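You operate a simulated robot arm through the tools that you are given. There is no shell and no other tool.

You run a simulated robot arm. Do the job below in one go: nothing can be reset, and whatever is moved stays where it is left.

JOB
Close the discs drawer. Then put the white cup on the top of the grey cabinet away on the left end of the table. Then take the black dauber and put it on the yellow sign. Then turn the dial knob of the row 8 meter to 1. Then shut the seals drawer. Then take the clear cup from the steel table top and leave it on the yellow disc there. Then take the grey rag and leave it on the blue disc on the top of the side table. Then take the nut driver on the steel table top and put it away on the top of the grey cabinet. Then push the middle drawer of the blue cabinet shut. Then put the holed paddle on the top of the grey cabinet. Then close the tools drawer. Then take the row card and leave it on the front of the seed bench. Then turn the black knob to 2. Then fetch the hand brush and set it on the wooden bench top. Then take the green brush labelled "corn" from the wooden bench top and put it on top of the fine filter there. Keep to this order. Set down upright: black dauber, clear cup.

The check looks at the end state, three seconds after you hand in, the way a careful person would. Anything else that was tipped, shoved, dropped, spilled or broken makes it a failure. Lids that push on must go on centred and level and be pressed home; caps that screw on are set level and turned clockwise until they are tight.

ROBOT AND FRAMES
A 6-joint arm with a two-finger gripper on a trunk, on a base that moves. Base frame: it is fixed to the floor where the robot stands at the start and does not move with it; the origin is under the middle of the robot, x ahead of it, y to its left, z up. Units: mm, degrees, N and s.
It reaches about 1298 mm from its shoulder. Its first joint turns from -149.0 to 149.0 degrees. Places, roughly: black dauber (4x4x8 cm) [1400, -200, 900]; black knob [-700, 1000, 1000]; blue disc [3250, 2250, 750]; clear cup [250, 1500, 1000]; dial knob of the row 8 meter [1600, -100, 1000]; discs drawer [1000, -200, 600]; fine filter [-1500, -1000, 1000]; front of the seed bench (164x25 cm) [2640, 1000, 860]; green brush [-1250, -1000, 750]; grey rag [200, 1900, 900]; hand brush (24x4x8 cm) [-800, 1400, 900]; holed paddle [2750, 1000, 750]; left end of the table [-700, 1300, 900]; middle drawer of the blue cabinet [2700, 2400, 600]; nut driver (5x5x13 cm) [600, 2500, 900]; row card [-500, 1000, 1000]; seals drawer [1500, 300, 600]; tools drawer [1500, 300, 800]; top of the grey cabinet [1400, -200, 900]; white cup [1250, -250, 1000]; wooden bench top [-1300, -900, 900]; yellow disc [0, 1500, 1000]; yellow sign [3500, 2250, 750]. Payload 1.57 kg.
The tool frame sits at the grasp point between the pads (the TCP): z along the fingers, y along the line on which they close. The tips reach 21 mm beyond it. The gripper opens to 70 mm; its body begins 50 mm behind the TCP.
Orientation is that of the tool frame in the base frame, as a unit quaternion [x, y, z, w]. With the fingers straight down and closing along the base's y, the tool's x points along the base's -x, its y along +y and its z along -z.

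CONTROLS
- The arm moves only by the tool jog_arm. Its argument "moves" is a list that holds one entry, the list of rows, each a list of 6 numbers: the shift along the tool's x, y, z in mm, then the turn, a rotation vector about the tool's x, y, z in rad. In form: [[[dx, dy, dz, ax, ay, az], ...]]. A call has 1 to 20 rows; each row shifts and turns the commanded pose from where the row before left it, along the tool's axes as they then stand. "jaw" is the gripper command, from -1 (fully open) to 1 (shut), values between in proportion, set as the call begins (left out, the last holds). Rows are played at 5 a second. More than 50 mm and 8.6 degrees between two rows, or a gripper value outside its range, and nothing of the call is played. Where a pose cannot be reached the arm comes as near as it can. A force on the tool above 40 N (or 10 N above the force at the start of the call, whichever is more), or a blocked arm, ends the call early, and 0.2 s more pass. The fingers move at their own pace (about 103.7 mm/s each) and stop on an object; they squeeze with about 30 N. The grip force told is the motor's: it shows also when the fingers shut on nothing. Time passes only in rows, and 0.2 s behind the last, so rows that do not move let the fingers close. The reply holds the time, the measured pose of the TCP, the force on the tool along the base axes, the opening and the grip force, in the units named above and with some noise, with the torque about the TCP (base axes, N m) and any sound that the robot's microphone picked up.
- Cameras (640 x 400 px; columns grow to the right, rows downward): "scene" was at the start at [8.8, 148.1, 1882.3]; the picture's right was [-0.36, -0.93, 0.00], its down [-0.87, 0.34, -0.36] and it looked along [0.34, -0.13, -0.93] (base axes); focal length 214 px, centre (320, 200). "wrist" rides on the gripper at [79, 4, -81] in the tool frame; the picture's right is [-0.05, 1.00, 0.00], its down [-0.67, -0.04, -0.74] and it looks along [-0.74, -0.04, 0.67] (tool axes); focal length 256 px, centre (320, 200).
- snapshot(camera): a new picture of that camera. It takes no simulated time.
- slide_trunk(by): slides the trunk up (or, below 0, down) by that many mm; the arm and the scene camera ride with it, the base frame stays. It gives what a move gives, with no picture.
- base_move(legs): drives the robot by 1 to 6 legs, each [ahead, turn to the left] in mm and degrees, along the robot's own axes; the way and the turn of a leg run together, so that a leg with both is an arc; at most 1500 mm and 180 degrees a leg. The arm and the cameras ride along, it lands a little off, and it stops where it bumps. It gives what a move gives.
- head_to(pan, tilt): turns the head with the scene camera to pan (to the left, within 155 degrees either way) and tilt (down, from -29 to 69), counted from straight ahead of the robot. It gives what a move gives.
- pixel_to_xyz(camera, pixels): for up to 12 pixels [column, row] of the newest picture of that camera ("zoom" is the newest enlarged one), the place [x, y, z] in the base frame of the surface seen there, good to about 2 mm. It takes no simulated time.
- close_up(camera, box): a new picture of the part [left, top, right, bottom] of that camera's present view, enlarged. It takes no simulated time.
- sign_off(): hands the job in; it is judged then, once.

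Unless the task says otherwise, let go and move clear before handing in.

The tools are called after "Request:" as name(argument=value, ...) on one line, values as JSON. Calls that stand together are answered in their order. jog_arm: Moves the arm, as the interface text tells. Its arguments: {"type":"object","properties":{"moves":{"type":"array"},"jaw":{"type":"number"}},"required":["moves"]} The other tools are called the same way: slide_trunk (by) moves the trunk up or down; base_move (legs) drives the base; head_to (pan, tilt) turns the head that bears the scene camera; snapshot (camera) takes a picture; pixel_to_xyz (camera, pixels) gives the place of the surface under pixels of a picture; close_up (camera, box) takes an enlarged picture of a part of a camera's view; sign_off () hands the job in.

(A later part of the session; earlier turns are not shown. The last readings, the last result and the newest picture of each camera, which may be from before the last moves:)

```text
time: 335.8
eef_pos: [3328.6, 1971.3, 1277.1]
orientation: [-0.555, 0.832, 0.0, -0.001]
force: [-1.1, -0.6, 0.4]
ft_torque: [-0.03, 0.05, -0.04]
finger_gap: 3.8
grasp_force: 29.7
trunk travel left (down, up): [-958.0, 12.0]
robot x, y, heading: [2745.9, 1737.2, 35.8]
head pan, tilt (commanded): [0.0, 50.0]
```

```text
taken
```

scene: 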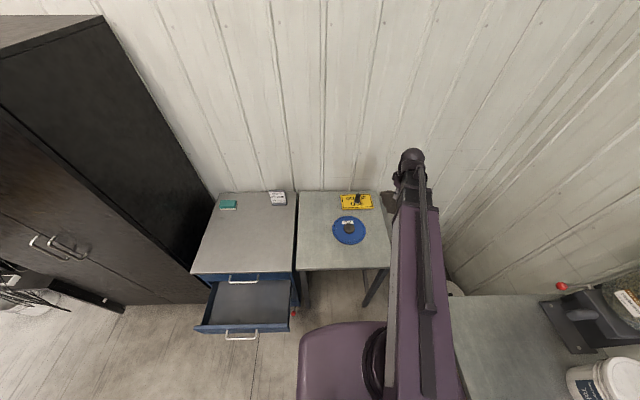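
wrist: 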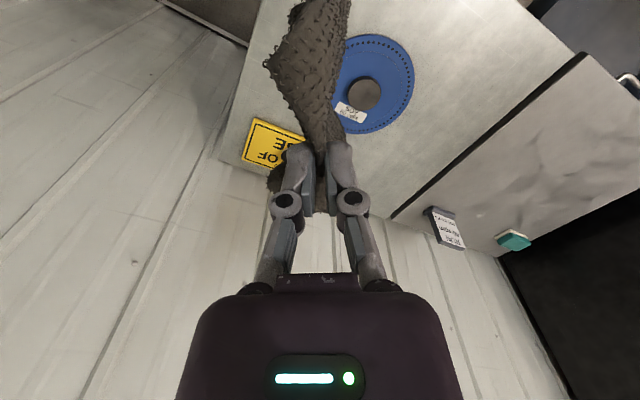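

The dauber still stands on the sign. I measure the blue disc precisely.

Request:
close_up(camera="scene", box=[300, 190, 400, 252])

Request:
pixel_to_xyz(camera="zoom", pixels=[[212, 255], [415, 255], [313, 175], [313, 345], [285, 247], [350, 247], [317, 235], [317, 262], [317, 248]])

```text
6.40 times, centred on (350, 221) of scene
```

zoom: 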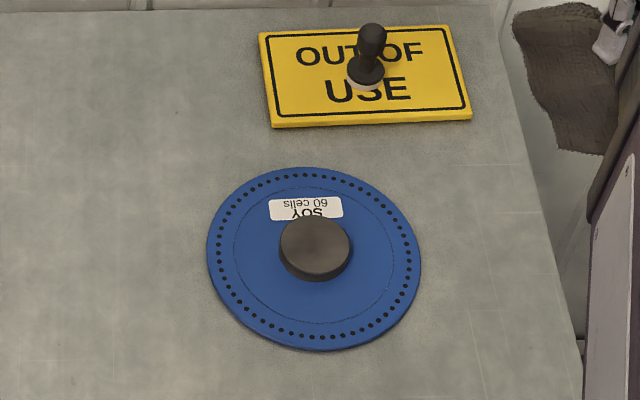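

```text
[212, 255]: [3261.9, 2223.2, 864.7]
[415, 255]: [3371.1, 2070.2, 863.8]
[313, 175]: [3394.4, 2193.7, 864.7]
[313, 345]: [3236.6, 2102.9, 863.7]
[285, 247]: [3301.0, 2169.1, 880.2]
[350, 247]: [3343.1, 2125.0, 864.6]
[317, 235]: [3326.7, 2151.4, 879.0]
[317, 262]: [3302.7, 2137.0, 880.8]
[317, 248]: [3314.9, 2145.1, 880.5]
```

Disc centre ≈(3316,2147), hub top z≈880. I move over it and lower the rag onto the hub.

Request:
jog_arm(moves=[[[-39.4, 19.8, 0, 0, 0, 0], [-39.4, 19.8, 0, 0, 0, 0], [-39.4, 19.8, 0, 0, 0, 0], [-39.4, 19.8, 0, 0, 0, 0], [0, 0, 0, 0, 0, 0]]])

Request:
slide_trunk(by=-270)

Request:
snapshot(camera="wrist")

Request:
snapshot(camera="scene")

```text
time: 337.0
eef_pos: [3315.7, 2147.3, 1276.6]
orientation: [-0.554, 0.833, 0.001, -0.001]
force: [0.3, 1.6, 0.1]
ft_torque: [0.03, 0.04, -0.06]
finger_gap: 3.9
grasp_force: 30.8
trunk travel left (down, up): [-958.0, 12.0]
robot x, y, heading: [2744.7, 1736.1, 35.5]
head pan, tilt (commanded): [0.0, 50.0]
```

```text
time: 339.8
eef_pos: [3316.7, 2147.4, 1006.4]
orientation: [-0.554, 0.833, 0.001, -0.001]
force: [0.1, -0.2, 0.1]
ft_torque: [0.02, 0.0, -0.05]
finger_gap: 4.2
grasp_force: 29.9
trunk travel left (down, up): [-688.0, 282.0]
robot x, y, heading: [2742.4, 1733.8, 35.9]
head pan, tilt (commanded): [0.0, 50.0]
```

```text
taken
```

wrist: 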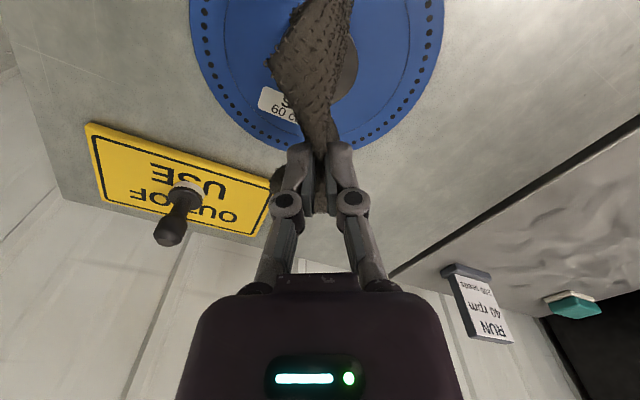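

```text
taken
```

scene: 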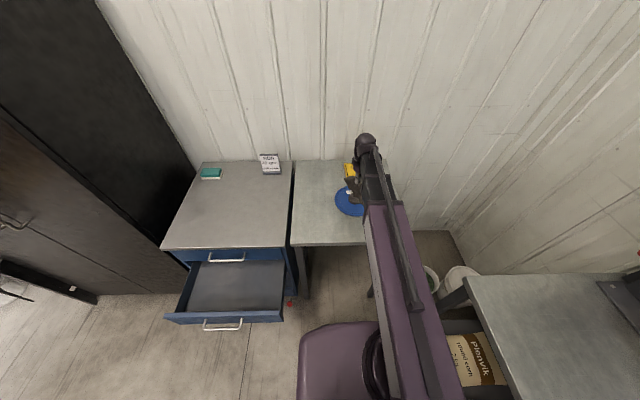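

Request:
slide_trunk(by=-92)

Request:
snapshot(camera="wrist")

Request:
jog_arm(moves=[[[0, 0, 0, 0, 0, 0], [0, 0, 0, 0, 0, 0], [0, 0, 0, 0, 0, 0]]], jaw=0.2)

Request:
snapshot(camera="wrist")

```text
time: 341.0
eef_pos: [3317.3, 2148.0, 914.4]
orientation: [-0.554, 0.833, 0.0, -0.001]
force: [-0.2, -0.3, 2.7]
ft_torque: [-0.04, -0.01, -0.05]
finger_gap: 4.0
grasp_force: 29.8
trunk travel left (down, up): [-596.0, 374.0]
robot x, y, heading: [2743.0, 1737.3, 35.5]
head pan, tilt (commanded): [0.0, 50.0]
```

```text
taken
```

wrist: 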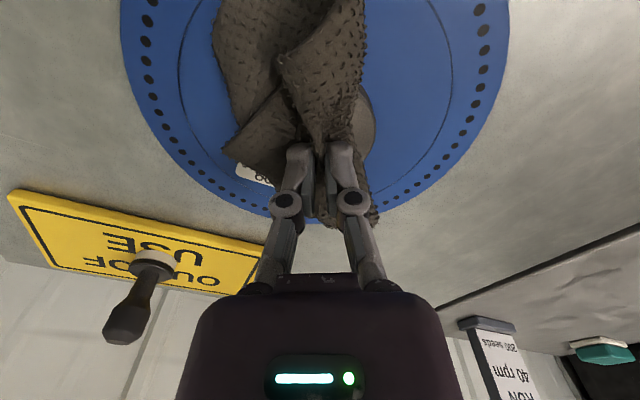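

```text
time: 341.8
eef_pos: [3317.4, 2147.1, 914.6]
orientation: [-0.554, 0.833, 0.0, -0.001]
force: [-0.1, 0.1, 1.6]
ft_torque: [0.01, -0.04, 0.02]
finger_gap: 28.0
grasp_force: 0.2
trunk travel left (down, up): [-596.0, 374.0]
robot x, y, heading: [2741.4, 1739.0, 35.7]
head pan, tilt (commanded): [0.0, 50.0]
```

```text
taken
```

wrist: 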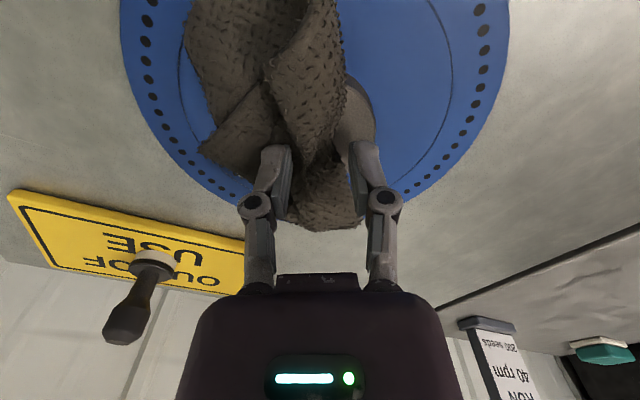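

Request:
slide_trunk(by=100)

Request:
snapshot(camera="wrist")

Request:
close_up(camera="scene", box=[300, 130, 400, 192])

```text
time: 343.2
eef_pos: [3316.6, 2147.2, 1014.2]
orientation: [-0.554, 0.832, 0.0, -0.001]
force: [0.1, 0.3, -0.5]
ft_torque: [0.04, -0.02, 0.01]
finger_gap: 27.9
grasp_force: 0.1
trunk travel left (down, up): [-696.0, 274.0]
robot x, y, heading: [2742.8, 1735.4, 35.9]
head pan, tilt (commanded): [0.0, 50.0]
```

```text
taken
```

wrist: 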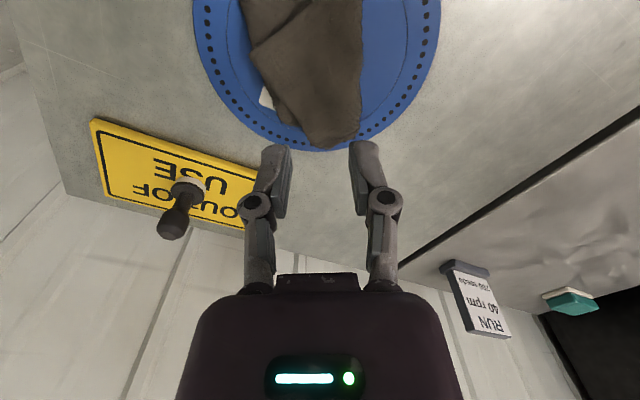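

```text
6.40 times, centred on (350, 161) of scene
```

zoom: 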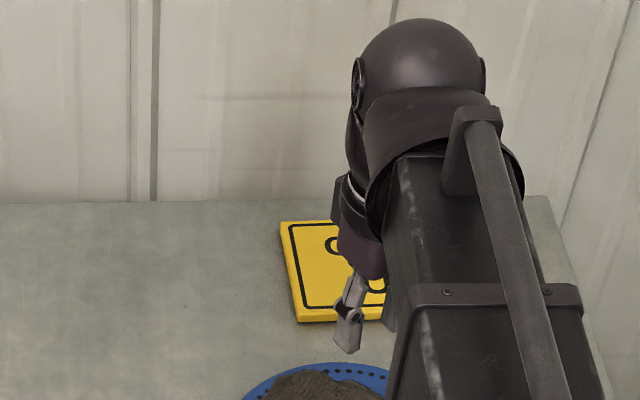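

The rag lies on the blue disc. I raise and drive to the steel table's right part for the nut driver.

Request:
slide_trunk(by=268)

Request:
base_move(legs=[[0, -11.8], [-1358, 0], [0, 103]])

Request:
head_to(pan=0, tilt=45)

Request:
snapshot(camera="scene")

Request:
snapshot(camera="wrist")

```text
time: 345.9
eef_pos: [3316.8, 2147.1, 1282.8]
orientation: [-0.554, 0.833, 0.0, -0.001]
force: [0.2, 0.2, -0.4]
ft_torque: [0.0, 0.01, 0.0]
finger_gap: 27.7
grasp_force: 0.0
trunk travel left (down, up): [-964.0, 6.0]
robot x, y, heading: [2742.7, 1735.5, 35.7]
head pan, tilt (commanded): [0.0, 50.0]
```

```text
time: 361.6
eef_pos: [1091.8, 1766.6, 1282.3]
orientation: [0.981, -0.194, 0.0, 0.001]
force: [0.4, -0.3, 0.2]
ft_torque: [0.04, 0.0, -0.04]
finger_gap: 28.0
grasp_force: 0.1
trunk travel left (down, up): [-964.0, 6.0]
robot x, y, heading: [1479.2, 1175.3, 125.4]
head pan, tilt (commanded): [0.0, 50.0]
```

```text
time: 362.3
eef_pos: [1092.1, 1768.7, 1283.0]
orientation: [0.981, -0.196, 0.0, 0.001]
force: [-0.2, 0.3, 0.8]
ft_torque: [-0.05, 0.02, 0.02]
finger_gap: 28.0
grasp_force: 0.2
trunk travel left (down, up): [-964.0, 6.0]
robot x, y, heading: [1475.1, 1176.1, 125.3]
head pan, tilt (commanded): [0.0, 45.0]
```

```text
taken
```

scene: 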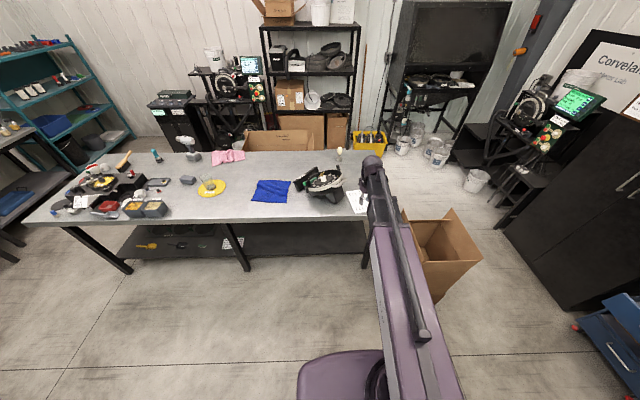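

```text
taken
```

wrist: 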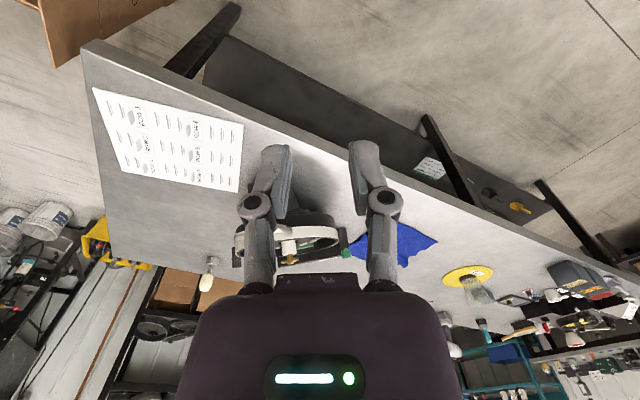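

Request:
close_up(camera="scene", box=[290, 140, 390, 202])

Request:
pixel_to_xyz(camera="zoom", pixels=[[323, 60], [322, 85], [322, 105], [335, 65], [312, 65], [200, 190], [340, 200], [270, 240], [460, 230], [420, 260], [130, 230], [240, 300]])

```text
6.40 times, centred on (340, 171) of scene
```

zoom: 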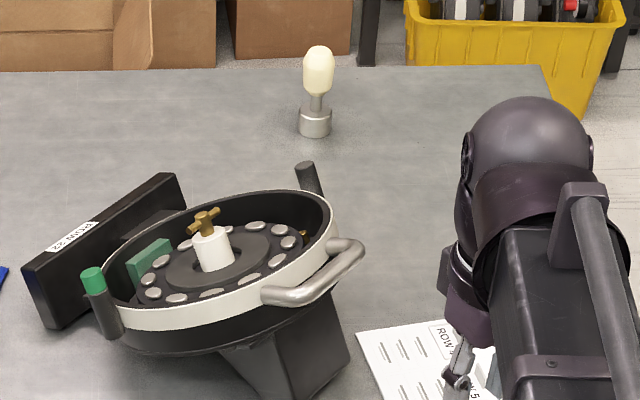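

```text
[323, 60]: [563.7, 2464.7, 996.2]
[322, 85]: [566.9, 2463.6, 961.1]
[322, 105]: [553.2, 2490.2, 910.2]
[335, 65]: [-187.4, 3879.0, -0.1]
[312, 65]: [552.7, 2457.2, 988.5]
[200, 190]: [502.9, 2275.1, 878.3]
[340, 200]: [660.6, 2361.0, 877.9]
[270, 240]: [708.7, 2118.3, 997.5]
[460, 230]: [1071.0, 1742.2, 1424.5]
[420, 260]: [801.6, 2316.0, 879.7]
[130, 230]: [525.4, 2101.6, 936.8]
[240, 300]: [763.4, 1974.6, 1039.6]
```

Request:
pixel_to_xyz(camera="zoom", pixels=[[205, 214], [93, 273], [305, 166], [345, 245], [285, 300], [318, 50], [320, 70], [316, 115], [316, 132], [304, 125], [330, 125], [150, 180]])

```text
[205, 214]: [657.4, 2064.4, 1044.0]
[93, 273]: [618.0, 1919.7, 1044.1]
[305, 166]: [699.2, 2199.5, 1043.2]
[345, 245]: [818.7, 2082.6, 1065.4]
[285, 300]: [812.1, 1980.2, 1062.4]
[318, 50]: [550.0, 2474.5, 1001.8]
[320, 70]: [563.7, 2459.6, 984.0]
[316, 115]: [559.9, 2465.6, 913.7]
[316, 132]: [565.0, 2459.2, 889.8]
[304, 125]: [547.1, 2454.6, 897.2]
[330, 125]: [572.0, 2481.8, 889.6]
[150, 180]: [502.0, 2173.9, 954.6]
```

Request:
pixel_to_xyz(camera="scene", pixels=[[404, 212], [480, 262], [430, 258], [452, 208], [445, 295], [370, 190], [362, 225]])

```text
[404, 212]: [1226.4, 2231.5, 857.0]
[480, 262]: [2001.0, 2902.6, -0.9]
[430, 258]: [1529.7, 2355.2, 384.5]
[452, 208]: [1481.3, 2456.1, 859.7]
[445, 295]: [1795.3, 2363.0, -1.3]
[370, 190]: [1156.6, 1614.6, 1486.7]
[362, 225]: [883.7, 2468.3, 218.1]
```

The meter top reaches z≈1066, so I'll stand to its right (p≈2080) to pass the arm beside it.

Request:
base_move(legs=[[0, -16.5], [620, 0], [0, 18]])

Request:
snapshot(camera="wrist")

Request:
snapshot(camera="scene")

```text
time: 366.6
eef_pos: [1131.9, 2283.6, 1280.2]
orientation: [0.943, -0.334, 0.003, 0.003]
force: [-0.4, 0.1, -0.5]
ft_torque: [-0.06, -0.05, -0.01]
finger_gap: 27.7
grasp_force: 0.1
trunk travel left (down, up): [-964.0, 6.0]
robot x, y, heading: [1326.5, 1597.9, 108.7]
head pan, tilt (commanded): [0.0, 45.0]
stopped in leg 2: the robot was blocked; the commanded pose is now the measured one
```

```text
taken
```

wrist: 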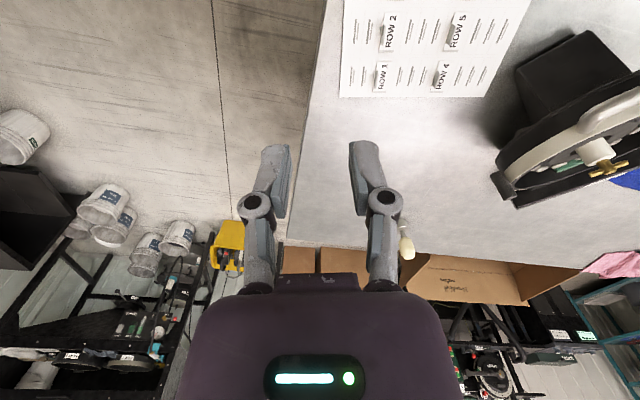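

```text
taken
```

scene: 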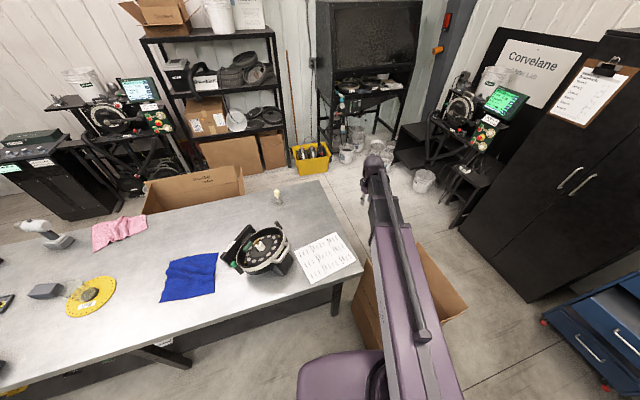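

The base was blocked in leg 2 at p≈2020, q≈482. I look down around the base to see what it touches.

Request:
head_to(pan=-30, tilt=69)

Request:
snapshot(camera="scene")

Request:
head_to(pan=20, tilt=69)

Request:
snapshot(camera="scene")

Request:
head_to(pan=-75, tilt=60)

Request:
snapshot(camera="scene")

```text
time: 367.6
eef_pos: [1133.8, 2279.0, 1283.5]
orientation: [0.942, -0.335, 0.001, 0.002]
force: [0.2, -0.4, -0.1]
ft_torque: [0.0, -0.02, -0.04]
finger_gap: 28.0
grasp_force: 0.1
trunk travel left (down, up): [-964.0, 6.0]
robot x, y, heading: [1326.6, 1602.9, 109.0]
head pan, tilt (commanded): [-30.0, 68.8]
```

```text
taken
```

scene: 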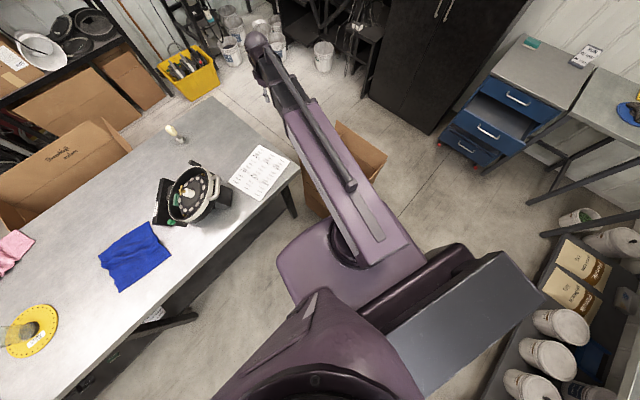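

```text
time: 368.8
eef_pos: [1133.0, 2279.2, 1282.3]
orientation: [0.942, -0.335, 0.001, 0.001]
force: [0.1, -0.5, -0.1]
ft_torque: [0.03, 0.0, 0.02]
finger_gap: 28.1
grasp_force: 0.1
trunk travel left (down, up): [-964.0, 6.0]
robot x, y, heading: [1326.6, 1600.7, 108.7]
head pan, tilt (commanded): [20.0, 68.8]
```

```text
taken
```

scene: 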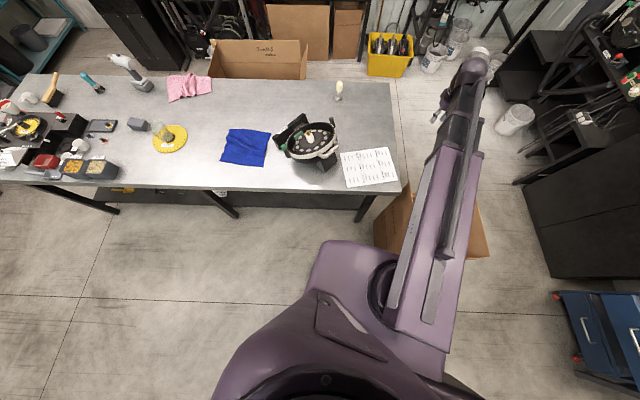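

```text
time: 370.5
eef_pos: [1132.9, 2278.7, 1283.3]
orientation: [0.942, -0.336, 0.001, 0.001]
force: [0.1, 0.0, 0.6]
ft_torque: [0.04, 0.0, -0.03]
finger_gap: 28.0
grasp_force: 0.0
trunk travel left (down, up): [-964.0, 6.0]
robot x, y, heading: [1328.8, 1598.4, 108.9]
head pan, tilt (commanded): [-75.0, 60.0]
```

```text
taken
```

scene: 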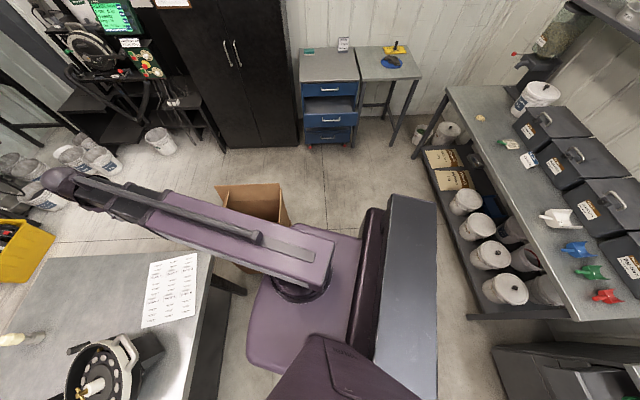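

Request:
pixel_to_xyz(camera="scene", pixels=[[218, 187], [279, 184], [290, 222], [240, 200], [285, 215], [255, 190], [200, 265], [160, 300]])

Request:
head_to(pan=-10, tilt=69)

Request:
snapshot(camera="scene")

Request:
pixel_to_xyz(camera="scene", pixels=[[330, 210], [350, 190], [345, 230], [400, 210], [320, 240], [310, 250], [300, 200], [420, 190]])

```text
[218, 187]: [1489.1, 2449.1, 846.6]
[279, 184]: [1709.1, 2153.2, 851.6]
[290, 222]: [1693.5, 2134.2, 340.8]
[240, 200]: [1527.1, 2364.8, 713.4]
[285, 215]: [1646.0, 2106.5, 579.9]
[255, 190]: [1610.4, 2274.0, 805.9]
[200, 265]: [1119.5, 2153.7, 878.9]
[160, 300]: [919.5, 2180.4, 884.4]
```

```text
time: 371.8
eef_pos: [1133.1, 2278.3, 1282.8]
orientation: [0.942, -0.335, 0.001, 0.001]
force: [0.2, -0.9, 0.3]
ft_torque: [0.0, 0.0, -0.01]
finger_gap: 28.0
grasp_force: 0.1
trunk travel left (down, up): [-964.0, 6.0]
robot x, y, heading: [1331.4, 1599.7, 108.6]
head pan, tilt (commanded): [-10.0, 68.8]
```

```text
taken
```

scene: 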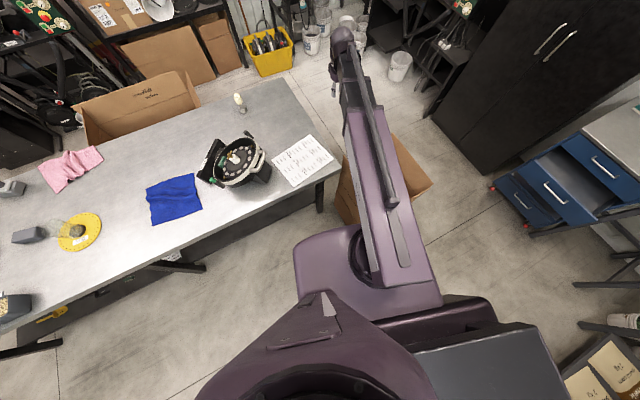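

```text
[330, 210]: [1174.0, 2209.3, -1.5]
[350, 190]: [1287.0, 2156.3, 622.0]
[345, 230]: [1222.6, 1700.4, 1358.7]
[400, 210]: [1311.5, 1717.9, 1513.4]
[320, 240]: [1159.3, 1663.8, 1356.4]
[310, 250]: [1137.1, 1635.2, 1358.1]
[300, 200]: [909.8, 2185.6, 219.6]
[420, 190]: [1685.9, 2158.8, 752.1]
```

The base's front corner touched the cardboard box (its near corner is at p≈2322, q≈697). I back off 100 mm, straighten, and try reaching from there.

Request:
base_move(legs=[[-100, 0], [0, 17.5]])

Request:
head_to(pan=0, tilt=45)

Request:
snapshot(camera="scene")

Request:
pixel_to_xyz(camera="scene", pixels=[[404, 212], [430, 258], [452, 208], [480, 262]])

```text
time: 374.4
eef_pos: [970.1, 2093.3, 1282.8]
orientation: [0.982, -0.187, 0.0, 0.001]
force: [1.1, 0.4, -0.2]
ft_torque: [0.0, -0.03, 0.03]
finger_gap: 27.9
grasp_force: 0.0
trunk travel left (down, up): [-964.0, 6.0]
robot x, y, heading: [1352.4, 1501.1, 125.9]
head pan, tilt (commanded): [-10.0, 68.8]
```

```text
time: 375.3
eef_pos: [969.4, 2093.0, 1283.4]
orientation: [0.982, -0.187, 0.002, 0.001]
force: [0.7, 0.4, 0.1]
ft_torque: [-0.01, -0.02, 0.0]
finger_gap: 27.9
grasp_force: 0.0
trunk travel left (down, up): [-964.0, 6.0]
robot x, y, heading: [1356.0, 1499.3, 125.8]
head pan, tilt (commanded): [0.0, 45.0]
```

```text
taken
```

scene: 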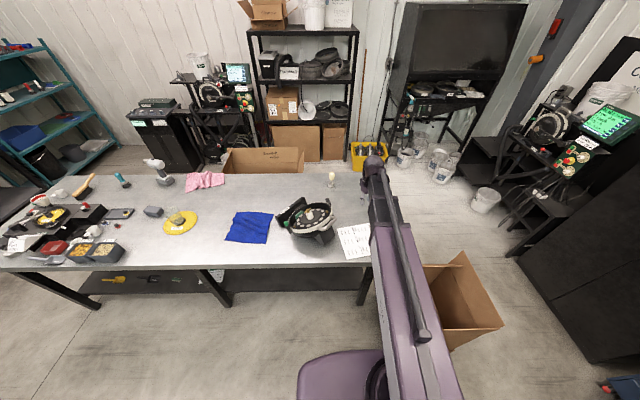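

```text
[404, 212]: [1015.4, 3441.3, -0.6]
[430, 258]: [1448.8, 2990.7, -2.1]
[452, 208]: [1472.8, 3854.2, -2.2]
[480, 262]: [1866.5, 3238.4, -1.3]
```

Request:
jog_arm(moves=[[[0, 0, 0, 0, 0, 0.116], [0, 0, 0, 0, 0, 0.116], [0, 0, 0, 0, 0, 0.116], [0, 0, 0, 0, 0, 0.116], [0, 0, 0, 0, 0, 0.116]]], jaw=-0.6)

```text
time: 376.5
eef_pos: [970.3, 2093.3, 1283.8]
orientation: [0.887, -0.461, 0.002, 0.001]
force: [0.1, 0.1, -0.2]
ft_torque: [-0.01, 0.02, -0.03]
finger_gap: 55.9
grasp_force: 0.2
trunk travel left (down, up): [-964.0, 6.0]
robot x, y, heading: [1356.2, 1503.4, 126.2]
head pan, tilt (commanded): [0.0, 45.0]
```

Request:
jog_arm(moves=[[[-40, 10.1, 0, 0, 0, 0], [-40, 10.1, 0, 0, 0, 0], [-40, 10.1, 0, 0, 0, 0], [-40, 10.1, 0, 0, 0, 0], [-40, 10.1, 0, 0, 0, 0], [-40, 10.1, 0, 0, 0, 0], [-40, 10.1, 0, 0, 0, 0], [-40, 10.1, 0, 0, 0, 0], [-40, 10.1, 0, 0, 0, 0], [-40, 10.1, 0, 0, 0, 0], [-40, 10.1, 0, 0, 0, 0], [-40, 10.1, 0, 0, 0, 0]]])

Request:
snapshot(camera="wrist")

Request:
snapshot(camera="scene")

```text
time: 379.1
eef_pos: [611.6, 2394.9, 1283.1]
orientation: [0.888, -0.46, 0.001, 0.0]
force: [-0.1, -0.5, 0.5]
ft_torque: [0.0, -0.04, 0.01]
finger_gap: 56.1
grasp_force: 0.0
out of reach, approached as far as the arm can: row 12
trunk travel left (down, up): [-964.0, 6.0]
robot x, y, heading: [1357.2, 1504.5, 126.0]
head pan, tilt (commanded): [0.0, 45.0]
```

```text
taken
```

wrist: 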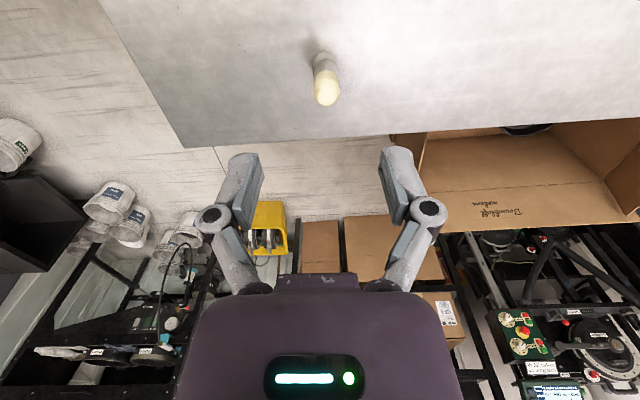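

```text
taken
```

scene: 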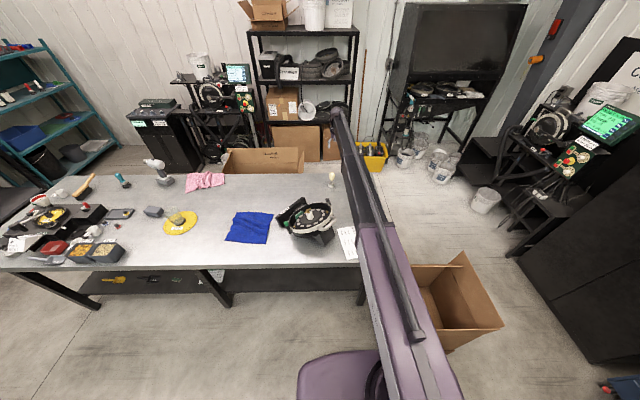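

Max radial reach is ≈1160 mm; I need ~100 mm more. I retract slightly, turn a bit left (keeps clear of the box) and move 115 mm ahead.

Request:
jog_arm(moves=[[[40, 0, 0, 0, 0, 0], [40, 0, 0, 0, 0, 0], [40, 0, 0, 0, 0, 0]]])

Request:
base_move(legs=[[0, 9], [115, 0]])

Request:
snapshot(camera="wrist")

```text
time: 379.9
eef_pos: [685.9, 2295.2, 1283.6]
orientation: [0.888, -0.461, 0.001, 0.0]
force: [-0.2, 0.2, 0.2]
ft_torque: [0.0, -0.01, -0.01]
finger_gap: 56.0
grasp_force: 0.0
trunk travel left (down, up): [-964.0, 6.0]
robot x, y, heading: [1359.2, 1501.3, 126.0]
head pan, tilt (commanded): [0.0, 45.0]
```

```text
time: 382.1
eef_pos: [478.6, 2261.8, 1280.3]
orientation: [0.922, -0.386, 0.002, 0.002]
force: [-0.6, 0.1, -0.4]
ft_torque: [0.01, -0.01, 0.01]
finger_gap: 56.2
grasp_force: 0.0
trunk travel left (down, up): [-964.0, 6.0]
robot x, y, heading: [1269.9, 1584.3, 134.9]
head pan, tilt (commanded): [0.0, 45.0]
```

```text
taken
```

wrist: 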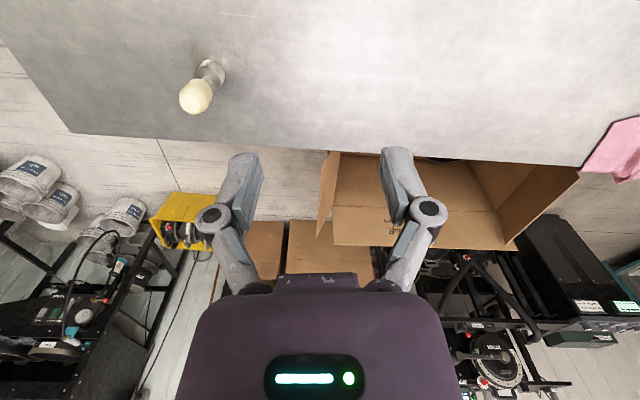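

Request:
close_up(camera="wrist", box=[150, 40, 278, 120])

Request:
pixel_to_xyz(camera="zoom", pixels=[[215, 280], [160, 280], [310, 285], [190, 330], [270, 200], [300, 110], [340, 140], [370, 150], [285, 140], [235, 240], [170, 250], [300, 250]])

```text
5.00 times, centred on (214, 80) of wrist
```

zoom: 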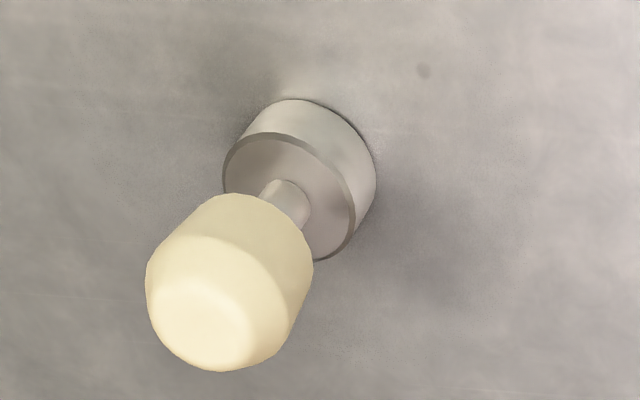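

```text
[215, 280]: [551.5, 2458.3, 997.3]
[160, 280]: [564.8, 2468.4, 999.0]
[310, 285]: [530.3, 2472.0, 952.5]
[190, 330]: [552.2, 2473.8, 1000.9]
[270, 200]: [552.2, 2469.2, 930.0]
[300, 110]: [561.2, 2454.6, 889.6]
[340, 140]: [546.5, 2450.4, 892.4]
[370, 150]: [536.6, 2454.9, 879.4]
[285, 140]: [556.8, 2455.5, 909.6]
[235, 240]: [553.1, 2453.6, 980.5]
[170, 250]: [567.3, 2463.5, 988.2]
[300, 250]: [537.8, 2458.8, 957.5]
```

Request:
pixel_to_xyz(camera="zoom", pixels=[[150, 275], [153, 300], [305, 280], [296, 310], [312, 255], [148, 262], [225, 135], [373, 175], [352, 235], [228, 200], [265, 290], [200, 360]])

```text
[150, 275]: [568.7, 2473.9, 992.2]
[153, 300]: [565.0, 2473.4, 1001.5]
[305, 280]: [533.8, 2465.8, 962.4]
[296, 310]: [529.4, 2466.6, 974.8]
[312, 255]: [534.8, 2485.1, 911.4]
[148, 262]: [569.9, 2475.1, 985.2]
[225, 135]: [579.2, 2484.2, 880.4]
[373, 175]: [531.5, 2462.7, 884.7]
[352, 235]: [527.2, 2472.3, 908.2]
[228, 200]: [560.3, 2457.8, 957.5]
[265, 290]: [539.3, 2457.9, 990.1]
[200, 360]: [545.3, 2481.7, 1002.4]
```

Request:
head_to(pan=-20, tilt=60)

Request:
snapshot(camera="scene")

Request:
close_up(camera="scene", box=[180, 60, 420, 210])

```text
time: 382.9
eef_pos: [479.4, 2260.6, 1282.8]
orientation: [0.922, -0.386, 0.002, 0.001]
force: [-0.2, -0.1, 0.1]
ft_torque: [0.02, -0.01, 0.02]
finger_gap: 56.2
grasp_force: 0.1
trunk travel left (down, up): [-964.0, 6.0]
robot x, y, heading: [1268.8, 1586.9, 135.2]
head pan, tilt (commanded): [-20.0, 60.0]
```

```text
taken
```

scene: 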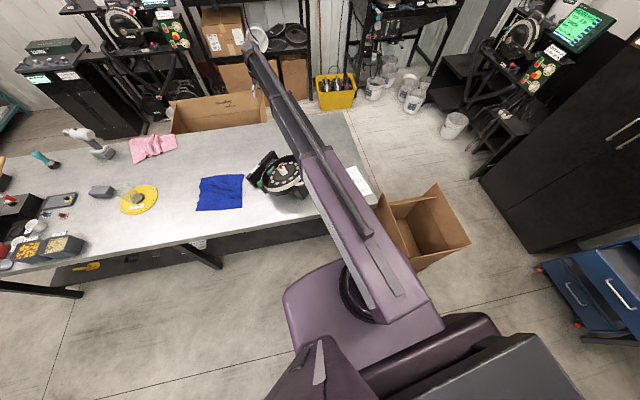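

```text
2.67 times, centred on (300, 135) of scene
```

zoom: 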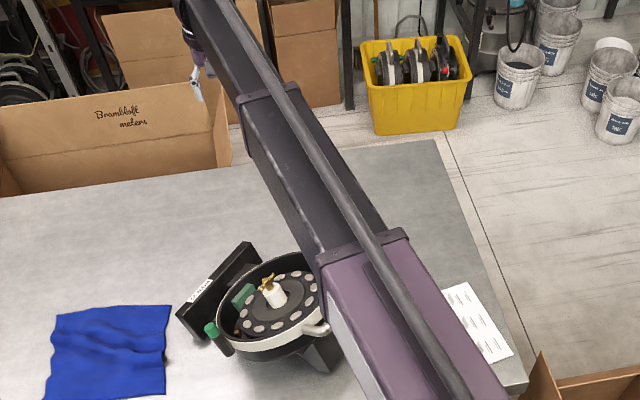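

Request:
pixel_to_xyz(camera="zoom", pixels=[[246, 125], [262, 160], [282, 195], [300, 228], [270, 155], [335, 340], [328, 300], [340, 320], [205, 60], [215, 55], [226, 70], [350, 300]])

```text
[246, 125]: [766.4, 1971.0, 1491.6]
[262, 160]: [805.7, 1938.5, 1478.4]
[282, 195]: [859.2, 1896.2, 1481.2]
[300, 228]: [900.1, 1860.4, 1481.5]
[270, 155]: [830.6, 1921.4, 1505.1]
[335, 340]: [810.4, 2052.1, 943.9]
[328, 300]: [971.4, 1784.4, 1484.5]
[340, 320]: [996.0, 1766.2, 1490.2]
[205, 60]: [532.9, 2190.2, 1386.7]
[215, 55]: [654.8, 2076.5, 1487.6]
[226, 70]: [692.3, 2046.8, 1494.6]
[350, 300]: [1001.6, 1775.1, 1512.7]
```

The beam underside is ≈170 mm above TCP height, so it will clear the meter easily. I move over the nut driver.

Request:
jog_arm(moves=[[[-19.9, -39.5, 0, 0, 0, 0], [-19.9, -39.5, 0, 0, 0, 0], [-19.9, -39.5, 0, 0, 0, 0], [-19.9, -39.5, 0, 0, 0, 0], [-20.1, -39.3, 0, 0, 0, 0], [0, 0, 0, 0, 0, 0]]], jaw=-1)

Request:
slide_trunk(by=-180)

Request:
snapshot(camera="wrist")

```text
time: 384.4
eef_pos: [551.5, 2469.6, 1282.5]
orientation: [0.922, -0.387, 0.002, 0.001]
force: [-0.4, -0.6, 0.7]
ft_torque: [0.03, 0.0, 0.02]
finger_gap: 69.9
grasp_force: 0.0
trunk travel left (down, up): [-964.0, 6.0]
robot x, y, heading: [1270.4, 1588.1, 135.1]
head pan, tilt (commanded): [-20.0, 60.0]
```

```text
time: 386.4
eef_pos: [551.6, 2468.8, 1102.9]
orientation: [0.922, -0.387, 0.002, 0.0]
force: [-0.4, 0.1, -0.6]
ft_torque: [0.0, 0.03, 0.03]
finger_gap: 70.1
grasp_force: 0.0
trunk travel left (down, up): [-784.0, 186.0]
robot x, y, heading: [1273.8, 1587.3, 135.1]
head pan, tilt (commanded): [-20.0, 60.0]
```

```text
taken
```

wrist: 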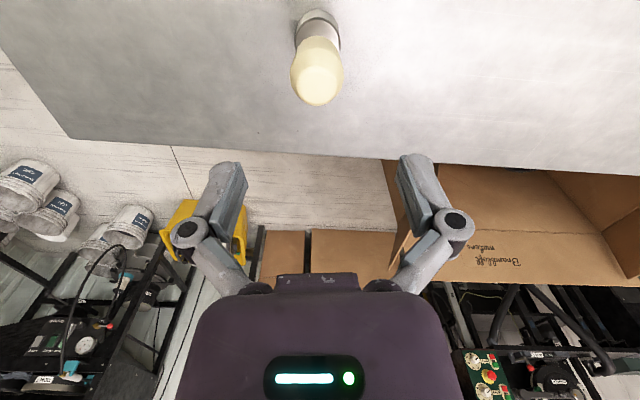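

Request:
slide_trunk(by=-120)

Request:
jog_arm(moves=[[[0, 0, 0, 0, 0, 0], [0, 0, 0, 0, 0, 0], [0, 0, 0, 0, 0, 0], [0, 0, 0, 0, 0, 0]]], jaw=1)

Request:
slide_trunk(by=60)

Request:
snapshot(camera="wrist")

```text
time: 387.9
eef_pos: [550.8, 2469.6, 981.8]
orientation: [0.922, -0.386, 0.002, 0.001]
force: [0.0, 0.2, -0.3]
ft_torque: [-0.02, -0.04, -0.01]
finger_gap: 70.0
grasp_force: 0.0
trunk travel left (down, up): [-664.0, 306.0]
robot x, y, heading: [1272.1, 1589.7, 135.2]
head pan, tilt (commanded): [-20.0, 60.0]
```

```text
time: 388.9
eef_pos: [551.8, 2469.3, 983.5]
orientation: [0.922, -0.386, 0.002, 0.001]
force: [2.3, 0.8, 3.6]
ft_torque: [0.0, -0.01, -0.01]
finger_gap: 40.1
grasp_force: 30.0
trunk travel left (down, up): [-664.0, 306.0]
robot x, y, heading: [1272.3, 1589.0, 135.4]
head pan, tilt (commanded): [-20.0, 60.0]
```

```text
time: 389.9
eef_pos: [551.6, 2470.6, 1042.2]
orientation: [0.922, -0.387, 0.001, 0.0]
force: [-1.2, -0.2, -3.3]
ft_torque: [-0.04, -0.04, -0.04]
finger_gap: 40.2
grasp_force: 30.6
trunk travel left (down, up): [-724.0, 246.0]
robot x, y, heading: [1271.2, 1588.5, 135.1]
head pan, tilt (commanded): [-20.0, 60.0]
```

```text
taken
```

wrist: 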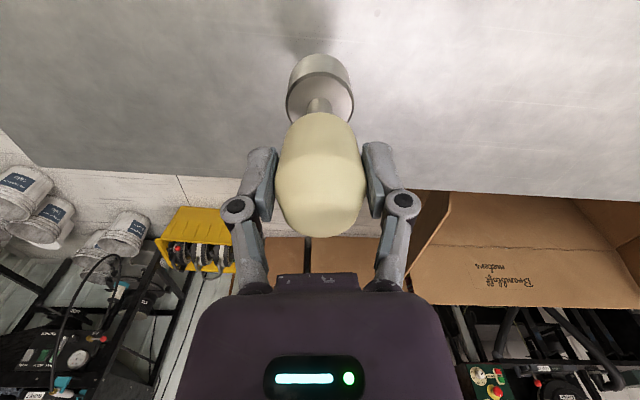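

The nut driver is held upright (gap 40 mm, base 103 mm below TCP). I raise, retract, and drive to the grey cabinet.

Request:
slide_trunk(by=240)

Request:
jog_arm(moves=[[[42.7, 3.9, 0, 0, 0, 0], [42.7, 3.9, 0, 0, 0, 0], [42.7, 3.9, 0, 0, 0, 0], [42.7, 3.9, 0, 0, 0, 0], [42.7, 3.9, 0, 0, 0, 0], [42.7, 3.9, 0, 0, 0, 0], [42.7, 3.9, 0, 0, 0, 0], [42.7, 3.9, 0, 0, 0, 0], [42.7, 3.9, 0, 0, 0, 0]]])

Request:
base_move(legs=[[-260, 0], [0, 93.6], [1232, 0], [0, 78.3]])

Request:
head_to(pan=0, tilt=50)

Request:
snapshot(camera="scene")

Request:
snapshot(camera="wrist")

```text
time: 392.4
eef_pos: [550.7, 2470.7, 1281.8]
orientation: [0.922, -0.387, 0.001, 0.0]
force: [0.2, -0.1, -3.5]
ft_torque: [0.01, -0.03, -0.01]
finger_gap: 39.8
grasp_force: 30.0
trunk travel left (down, up): [-964.0, 6.0]
robot x, y, heading: [1272.0, 1587.0, 135.0]
head pan, tilt (commanded): [-20.0, 60.0]
```

```text
time: 394.4
eef_pos: [796.7, 2168.3, 1283.6]
orientation: [0.922, -0.387, 0.001, 0.0]
force: [-0.1, -0.3, -2.6]
ft_torque: [-0.03, 0.02, 0.0]
finger_gap: 39.8
grasp_force: 29.6
trunk travel left (down, up): [-964.0, 6.0]
robot x, y, heading: [1273.4, 1589.5, 135.2]
head pan, tilt (commanded): [-20.0, 60.0]
```

```text
time: 414.8
eef_pos: [1040.7, -188.0, 1284.3]
orientation: [0.448, 0.894, 0.001, -0.002]
force: [-0.6, 0.3, -2.3]
ft_torque: [0.02, 0.02, -0.01]
finger_gap: 39.7
grasp_force: 29.9
trunk travel left (down, up): [-964.0, 6.0]
robot x, y, heading: [659.5, 459.8, -53.0]
head pan, tilt (commanded): [-20.0, 60.0]
```

```text
time: 415.6
eef_pos: [1040.4, -187.6, 1282.5]
orientation: [0.448, 0.894, 0.001, -0.001]
force: [0.0, 0.9, -2.8]
ft_torque: [0.01, 0.0, 0.0]
finger_gap: 39.9
grasp_force: 30.1
trunk travel left (down, up): [-964.0, 6.0]
robot x, y, heading: [660.8, 465.8, -53.2]
head pan, tilt (commanded): [0.0, 50.0]
```

```text
taken
```

scene: 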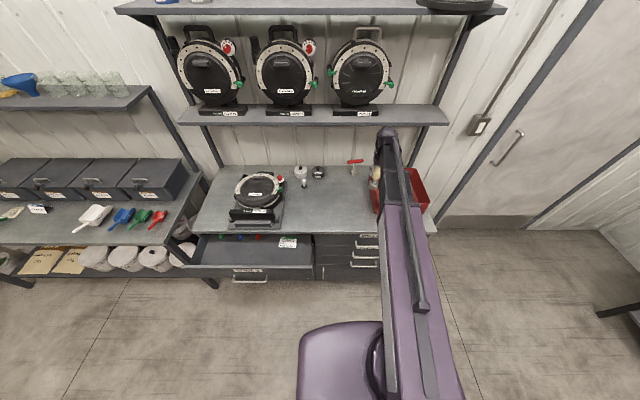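

```text
taken
```

wrist: 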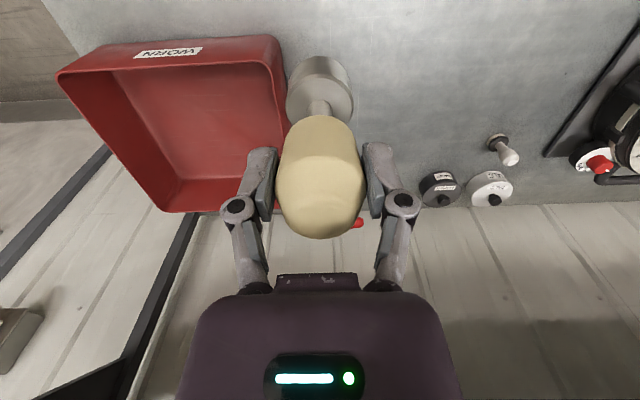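

Request:
jog_arm(moves=[[[0, 40, 0, 0, 0, 0], [0, 40, 0, 0, 0, 0], [0, 0, 0, 0, 0, 0]]])

Request:
slide_trunk(by=-195)

Request:
snapshot(camera="wrist")

```text
time: 416.4
eef_pos: [1104.3, -140.0, 1282.7]
orientation: [0.447, 0.894, 0.001, -0.002]
force: [-0.3, 1.2, -3.3]
ft_torque: [0.02, -0.02, -0.02]
finger_gap: 39.8
grasp_force: 30.1
trunk travel left (down, up): [-964.0, 6.0]
robot x, y, heading: [662.7, 461.9, -52.9]
head pan, tilt (commanded): [0.0, 50.0]
```

```text
time: 418.5
eef_pos: [1104.4, -139.8, 1087.8]
orientation: [0.448, 0.894, 0.001, -0.001]
force: [0.2, -0.8, -2.4]
ft_torque: [0.03, 0.02, -0.01]
finger_gap: 39.9
grasp_force: 29.9
trunk travel left (down, up): [-769.0, 201.0]
robot x, y, heading: [658.0, 460.8, -52.9]
head pan, tilt (commanded): [0.0, 50.0]
```

```text
taken
```

wrist: 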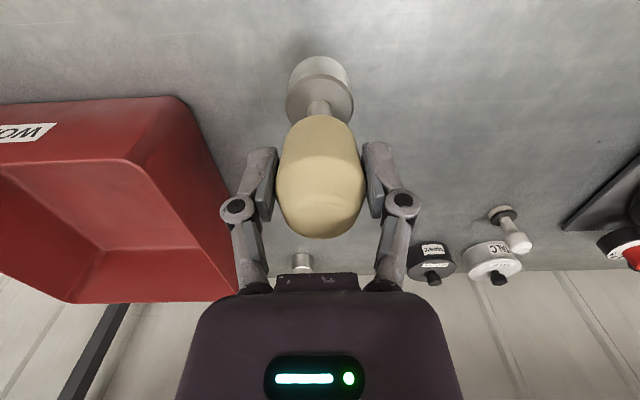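

Request:
jog_arm(moves=[[[-38, 0, 0, 0, 0, 0], [-38, 0, 0, 0, 0, 0], [-38, 0, 0, 0, 0, 0], [-38, 0, 0, 0, 0, 0], [-38, 0, 0, 0, 0, 0], [-37, 0, 0, 0, 0, 0], [0, 0, 0, 0, 0, 0]]])

Request:
slide_trunk(by=-80)

Request:
snapshot(camera="wrist")

Request:
slide_trunk(by=-3)

Request:
slide_trunk(by=-1.5)

```text
time: 420.1
eef_pos: [1239.1, -322.6, 1088.0]
orientation: [0.448, 0.894, 0.001, -0.002]
force: [-0.1, -0.5, -3.0]
ft_torque: [-0.02, -0.03, -0.01]
finger_gap: 39.7
grasp_force: 29.5
trunk travel left (down, up): [-769.0, 201.0]
robot x, y, heading: [658.0, 465.8, -53.0]
head pan, tilt (commanded): [0.0, 50.0]
```

```text
time: 421.3
eef_pos: [1240.8, -322.8, 1007.7]
orientation: [0.449, 0.894, 0.001, -0.002]
force: [-0.1, -0.3, -3.2]
ft_torque: [0.03, 0.01, 0.02]
finger_gap: 39.9
grasp_force: 29.8
trunk travel left (down, up): [-689.0, 281.0]
robot x, y, heading: [663.6, 464.4, -53.1]
head pan, tilt (commanded): [0.0, 50.0]
```

```text
taken
```

wrist: 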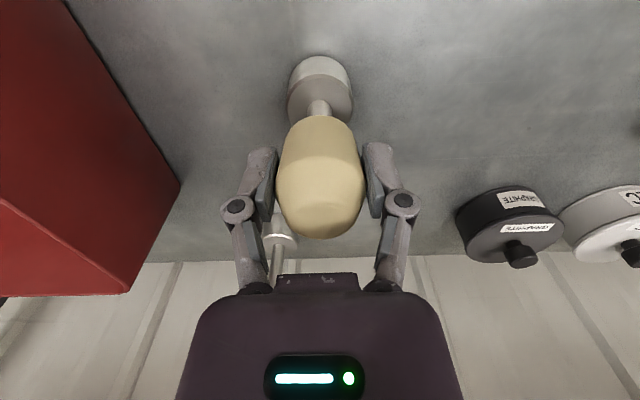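

```text
time: 421.8
eef_pos: [1240.9, -321.8, 1004.3]
orientation: [0.448, 0.894, 0.001, -0.002]
force: [-0.1, -1.1, -3.4]
ft_torque: [-0.02, -0.01, 0.01]
finger_gap: 40.0
grasp_force: 29.9
trunk travel left (down, up): [-686.0, 284.0]
robot x, y, heading: [657.8, 463.7, -53.2]
head pan, tilt (commanded): [0.0, 50.0]
```

```text
time: 422.3
eef_pos: [1240.0, -322.0, 1003.8]
orientation: [0.449, 0.894, 0.0, -0.002]
force: [-0.1, -1.1, 1.0]
ft_torque: [-0.05, -0.07, -0.01]
finger_gap: 39.9
grasp_force: 30.0
trunk travel left (down, up): [-684.0, 286.0]
robot x, y, heading: [655.3, 462.2, -52.8]
head pan, tilt (commanded): [0.0, 50.0]
```

Request:
slide_trunk(by=-0.7)

Request:
jog_arm(moves=[[[0, 0, 0, 0, 0, 0], [0, 0, 0, 0, 0, 0], [0, 0, 0, 0, 0, 0]]], jaw=-0.9)

Request:
slide_trunk(by=90)

Request:
snapshot(camera="wrist")

```text
time: 422.8
eef_pos: [1238.9, -321.7, 1003.5]
orientation: [0.449, 0.893, 0.001, -0.001]
force: [0.4, -3.4, 7.3]
ft_torque: [-0.16, -0.23, -0.07]
finger_gap: 39.9
grasp_force: 30.4
trunk travel left (down, up): [-684.0, 286.0]
robot x, y, heading: [659.5, 464.7, -52.8]
head pan, tilt (commanded): [0.0, 50.0]
```

```text
time: 423.6
eef_pos: [1240.4, -322.9, 1001.3]
orientation: [0.449, 0.894, 0.001, -0.002]
force: [0.6, 1.1, 0.4]
ft_torque: [0.0, 0.02, 0.01]
finger_gap: 66.4
grasp_force: 0.1
trunk travel left (down, up): [-684.0, 286.0]
robot x, y, heading: [660.6, 463.4, -52.8]
head pan, tilt (commanded): [0.0, 50.0]
```

```text
time: 424.9
eef_pos: [1241.3, -323.4, 1093.0]
orientation: [0.449, 0.894, 0.0, -0.002]
force: [-0.9, -0.7, -0.1]
ft_torque: [0.04, 0.03, -0.01]
finger_gap: 66.5
grasp_force: 0.0
trunk travel left (down, up): [-774.0, 196.0]
robot x, y, heading: [661.5, 463.3, -52.8]
head pan, tilt (commanded): [0.0, 50.0]
```

```text
taken
```

wrist: 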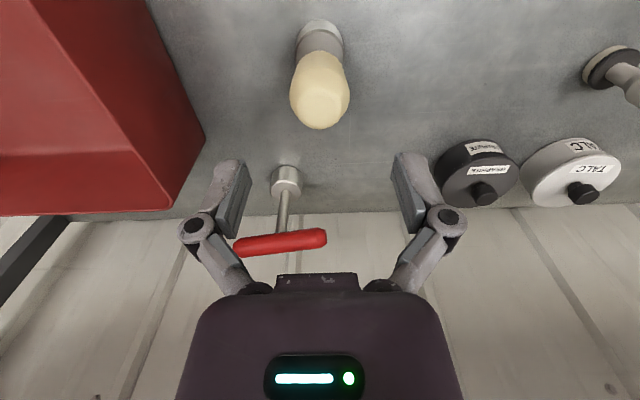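

The nut driver stands on the cabinet. I retract, raise, and drive toward the blue cabinet to shut its middle drawer.

Request:
jog_arm(moves=[[[45, 0, 0, 0, 0, 0], [45, 0, 0, 0, 0, 0], [45, 0, 0, 0, 0, 0], [45, 0, 0, 0, 0, 0], [45, 0, 0, 0, 0, 0], [45, 0, 0, 0, 0, 0]]], jaw=1)

Request:
slide_trunk(by=190)

Request:
base_move(legs=[[-200, 0], [0, 93], [930, 0], [930, 0], [0, -3.2]])

Request:
snapshot(camera="scene")

```text
time: 426.3
eef_pos: [1078.4, -105.3, 1092.3]
orientation: [0.448, 0.894, 0.001, -0.002]
force: [0.3, 0.4, -0.1]
ft_torque: [-0.02, 0.04, 0.02]
finger_gap: 0.3
grasp_force: 29.1
trunk travel left (down, up): [-774.0, 196.0]
robot x, y, heading: [660.2, 467.0, -52.9]
head pan, tilt (commanded): [0.0, 50.0]
```

```text
time: 428.4
eef_pos: [1079.1, -106.2, 1283.1]
orientation: [0.449, 0.894, 0.002, -0.002]
force: [1.0, -0.2, 0.4]
ft_torque: [0.01, 0.01, -0.02]
finger_gap: 0.0
grasp_force: 28.7
trunk travel left (down, up): [-964.0, 6.0]
robot x, y, heading: [659.2, 465.9, -53.1]
head pan, tilt (commanded): [0.0, 50.0]
```

```text
time: 447.7
eef_pos: [2519.3, 2267.1, 1282.3]
orientation: [-0.32, 0.947, -0.001, -0.002]
force: [-0.4, -0.3, -0.4]
ft_torque: [0.03, 0.0, -0.02]
finger_gap: 0.0
grasp_force: 28.9
trunk travel left (down, up): [-964.0, 6.0]
robot x, y, heading: [1957.3, 1837.9, 37.9]
head pan, tilt (commanded): [0.0, 50.0]
```

```text
taken
```

scene: 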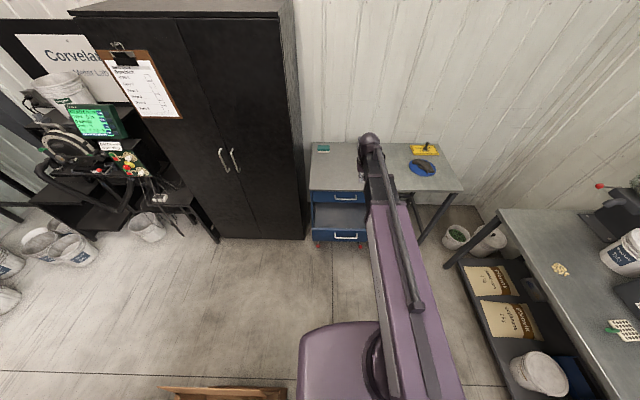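

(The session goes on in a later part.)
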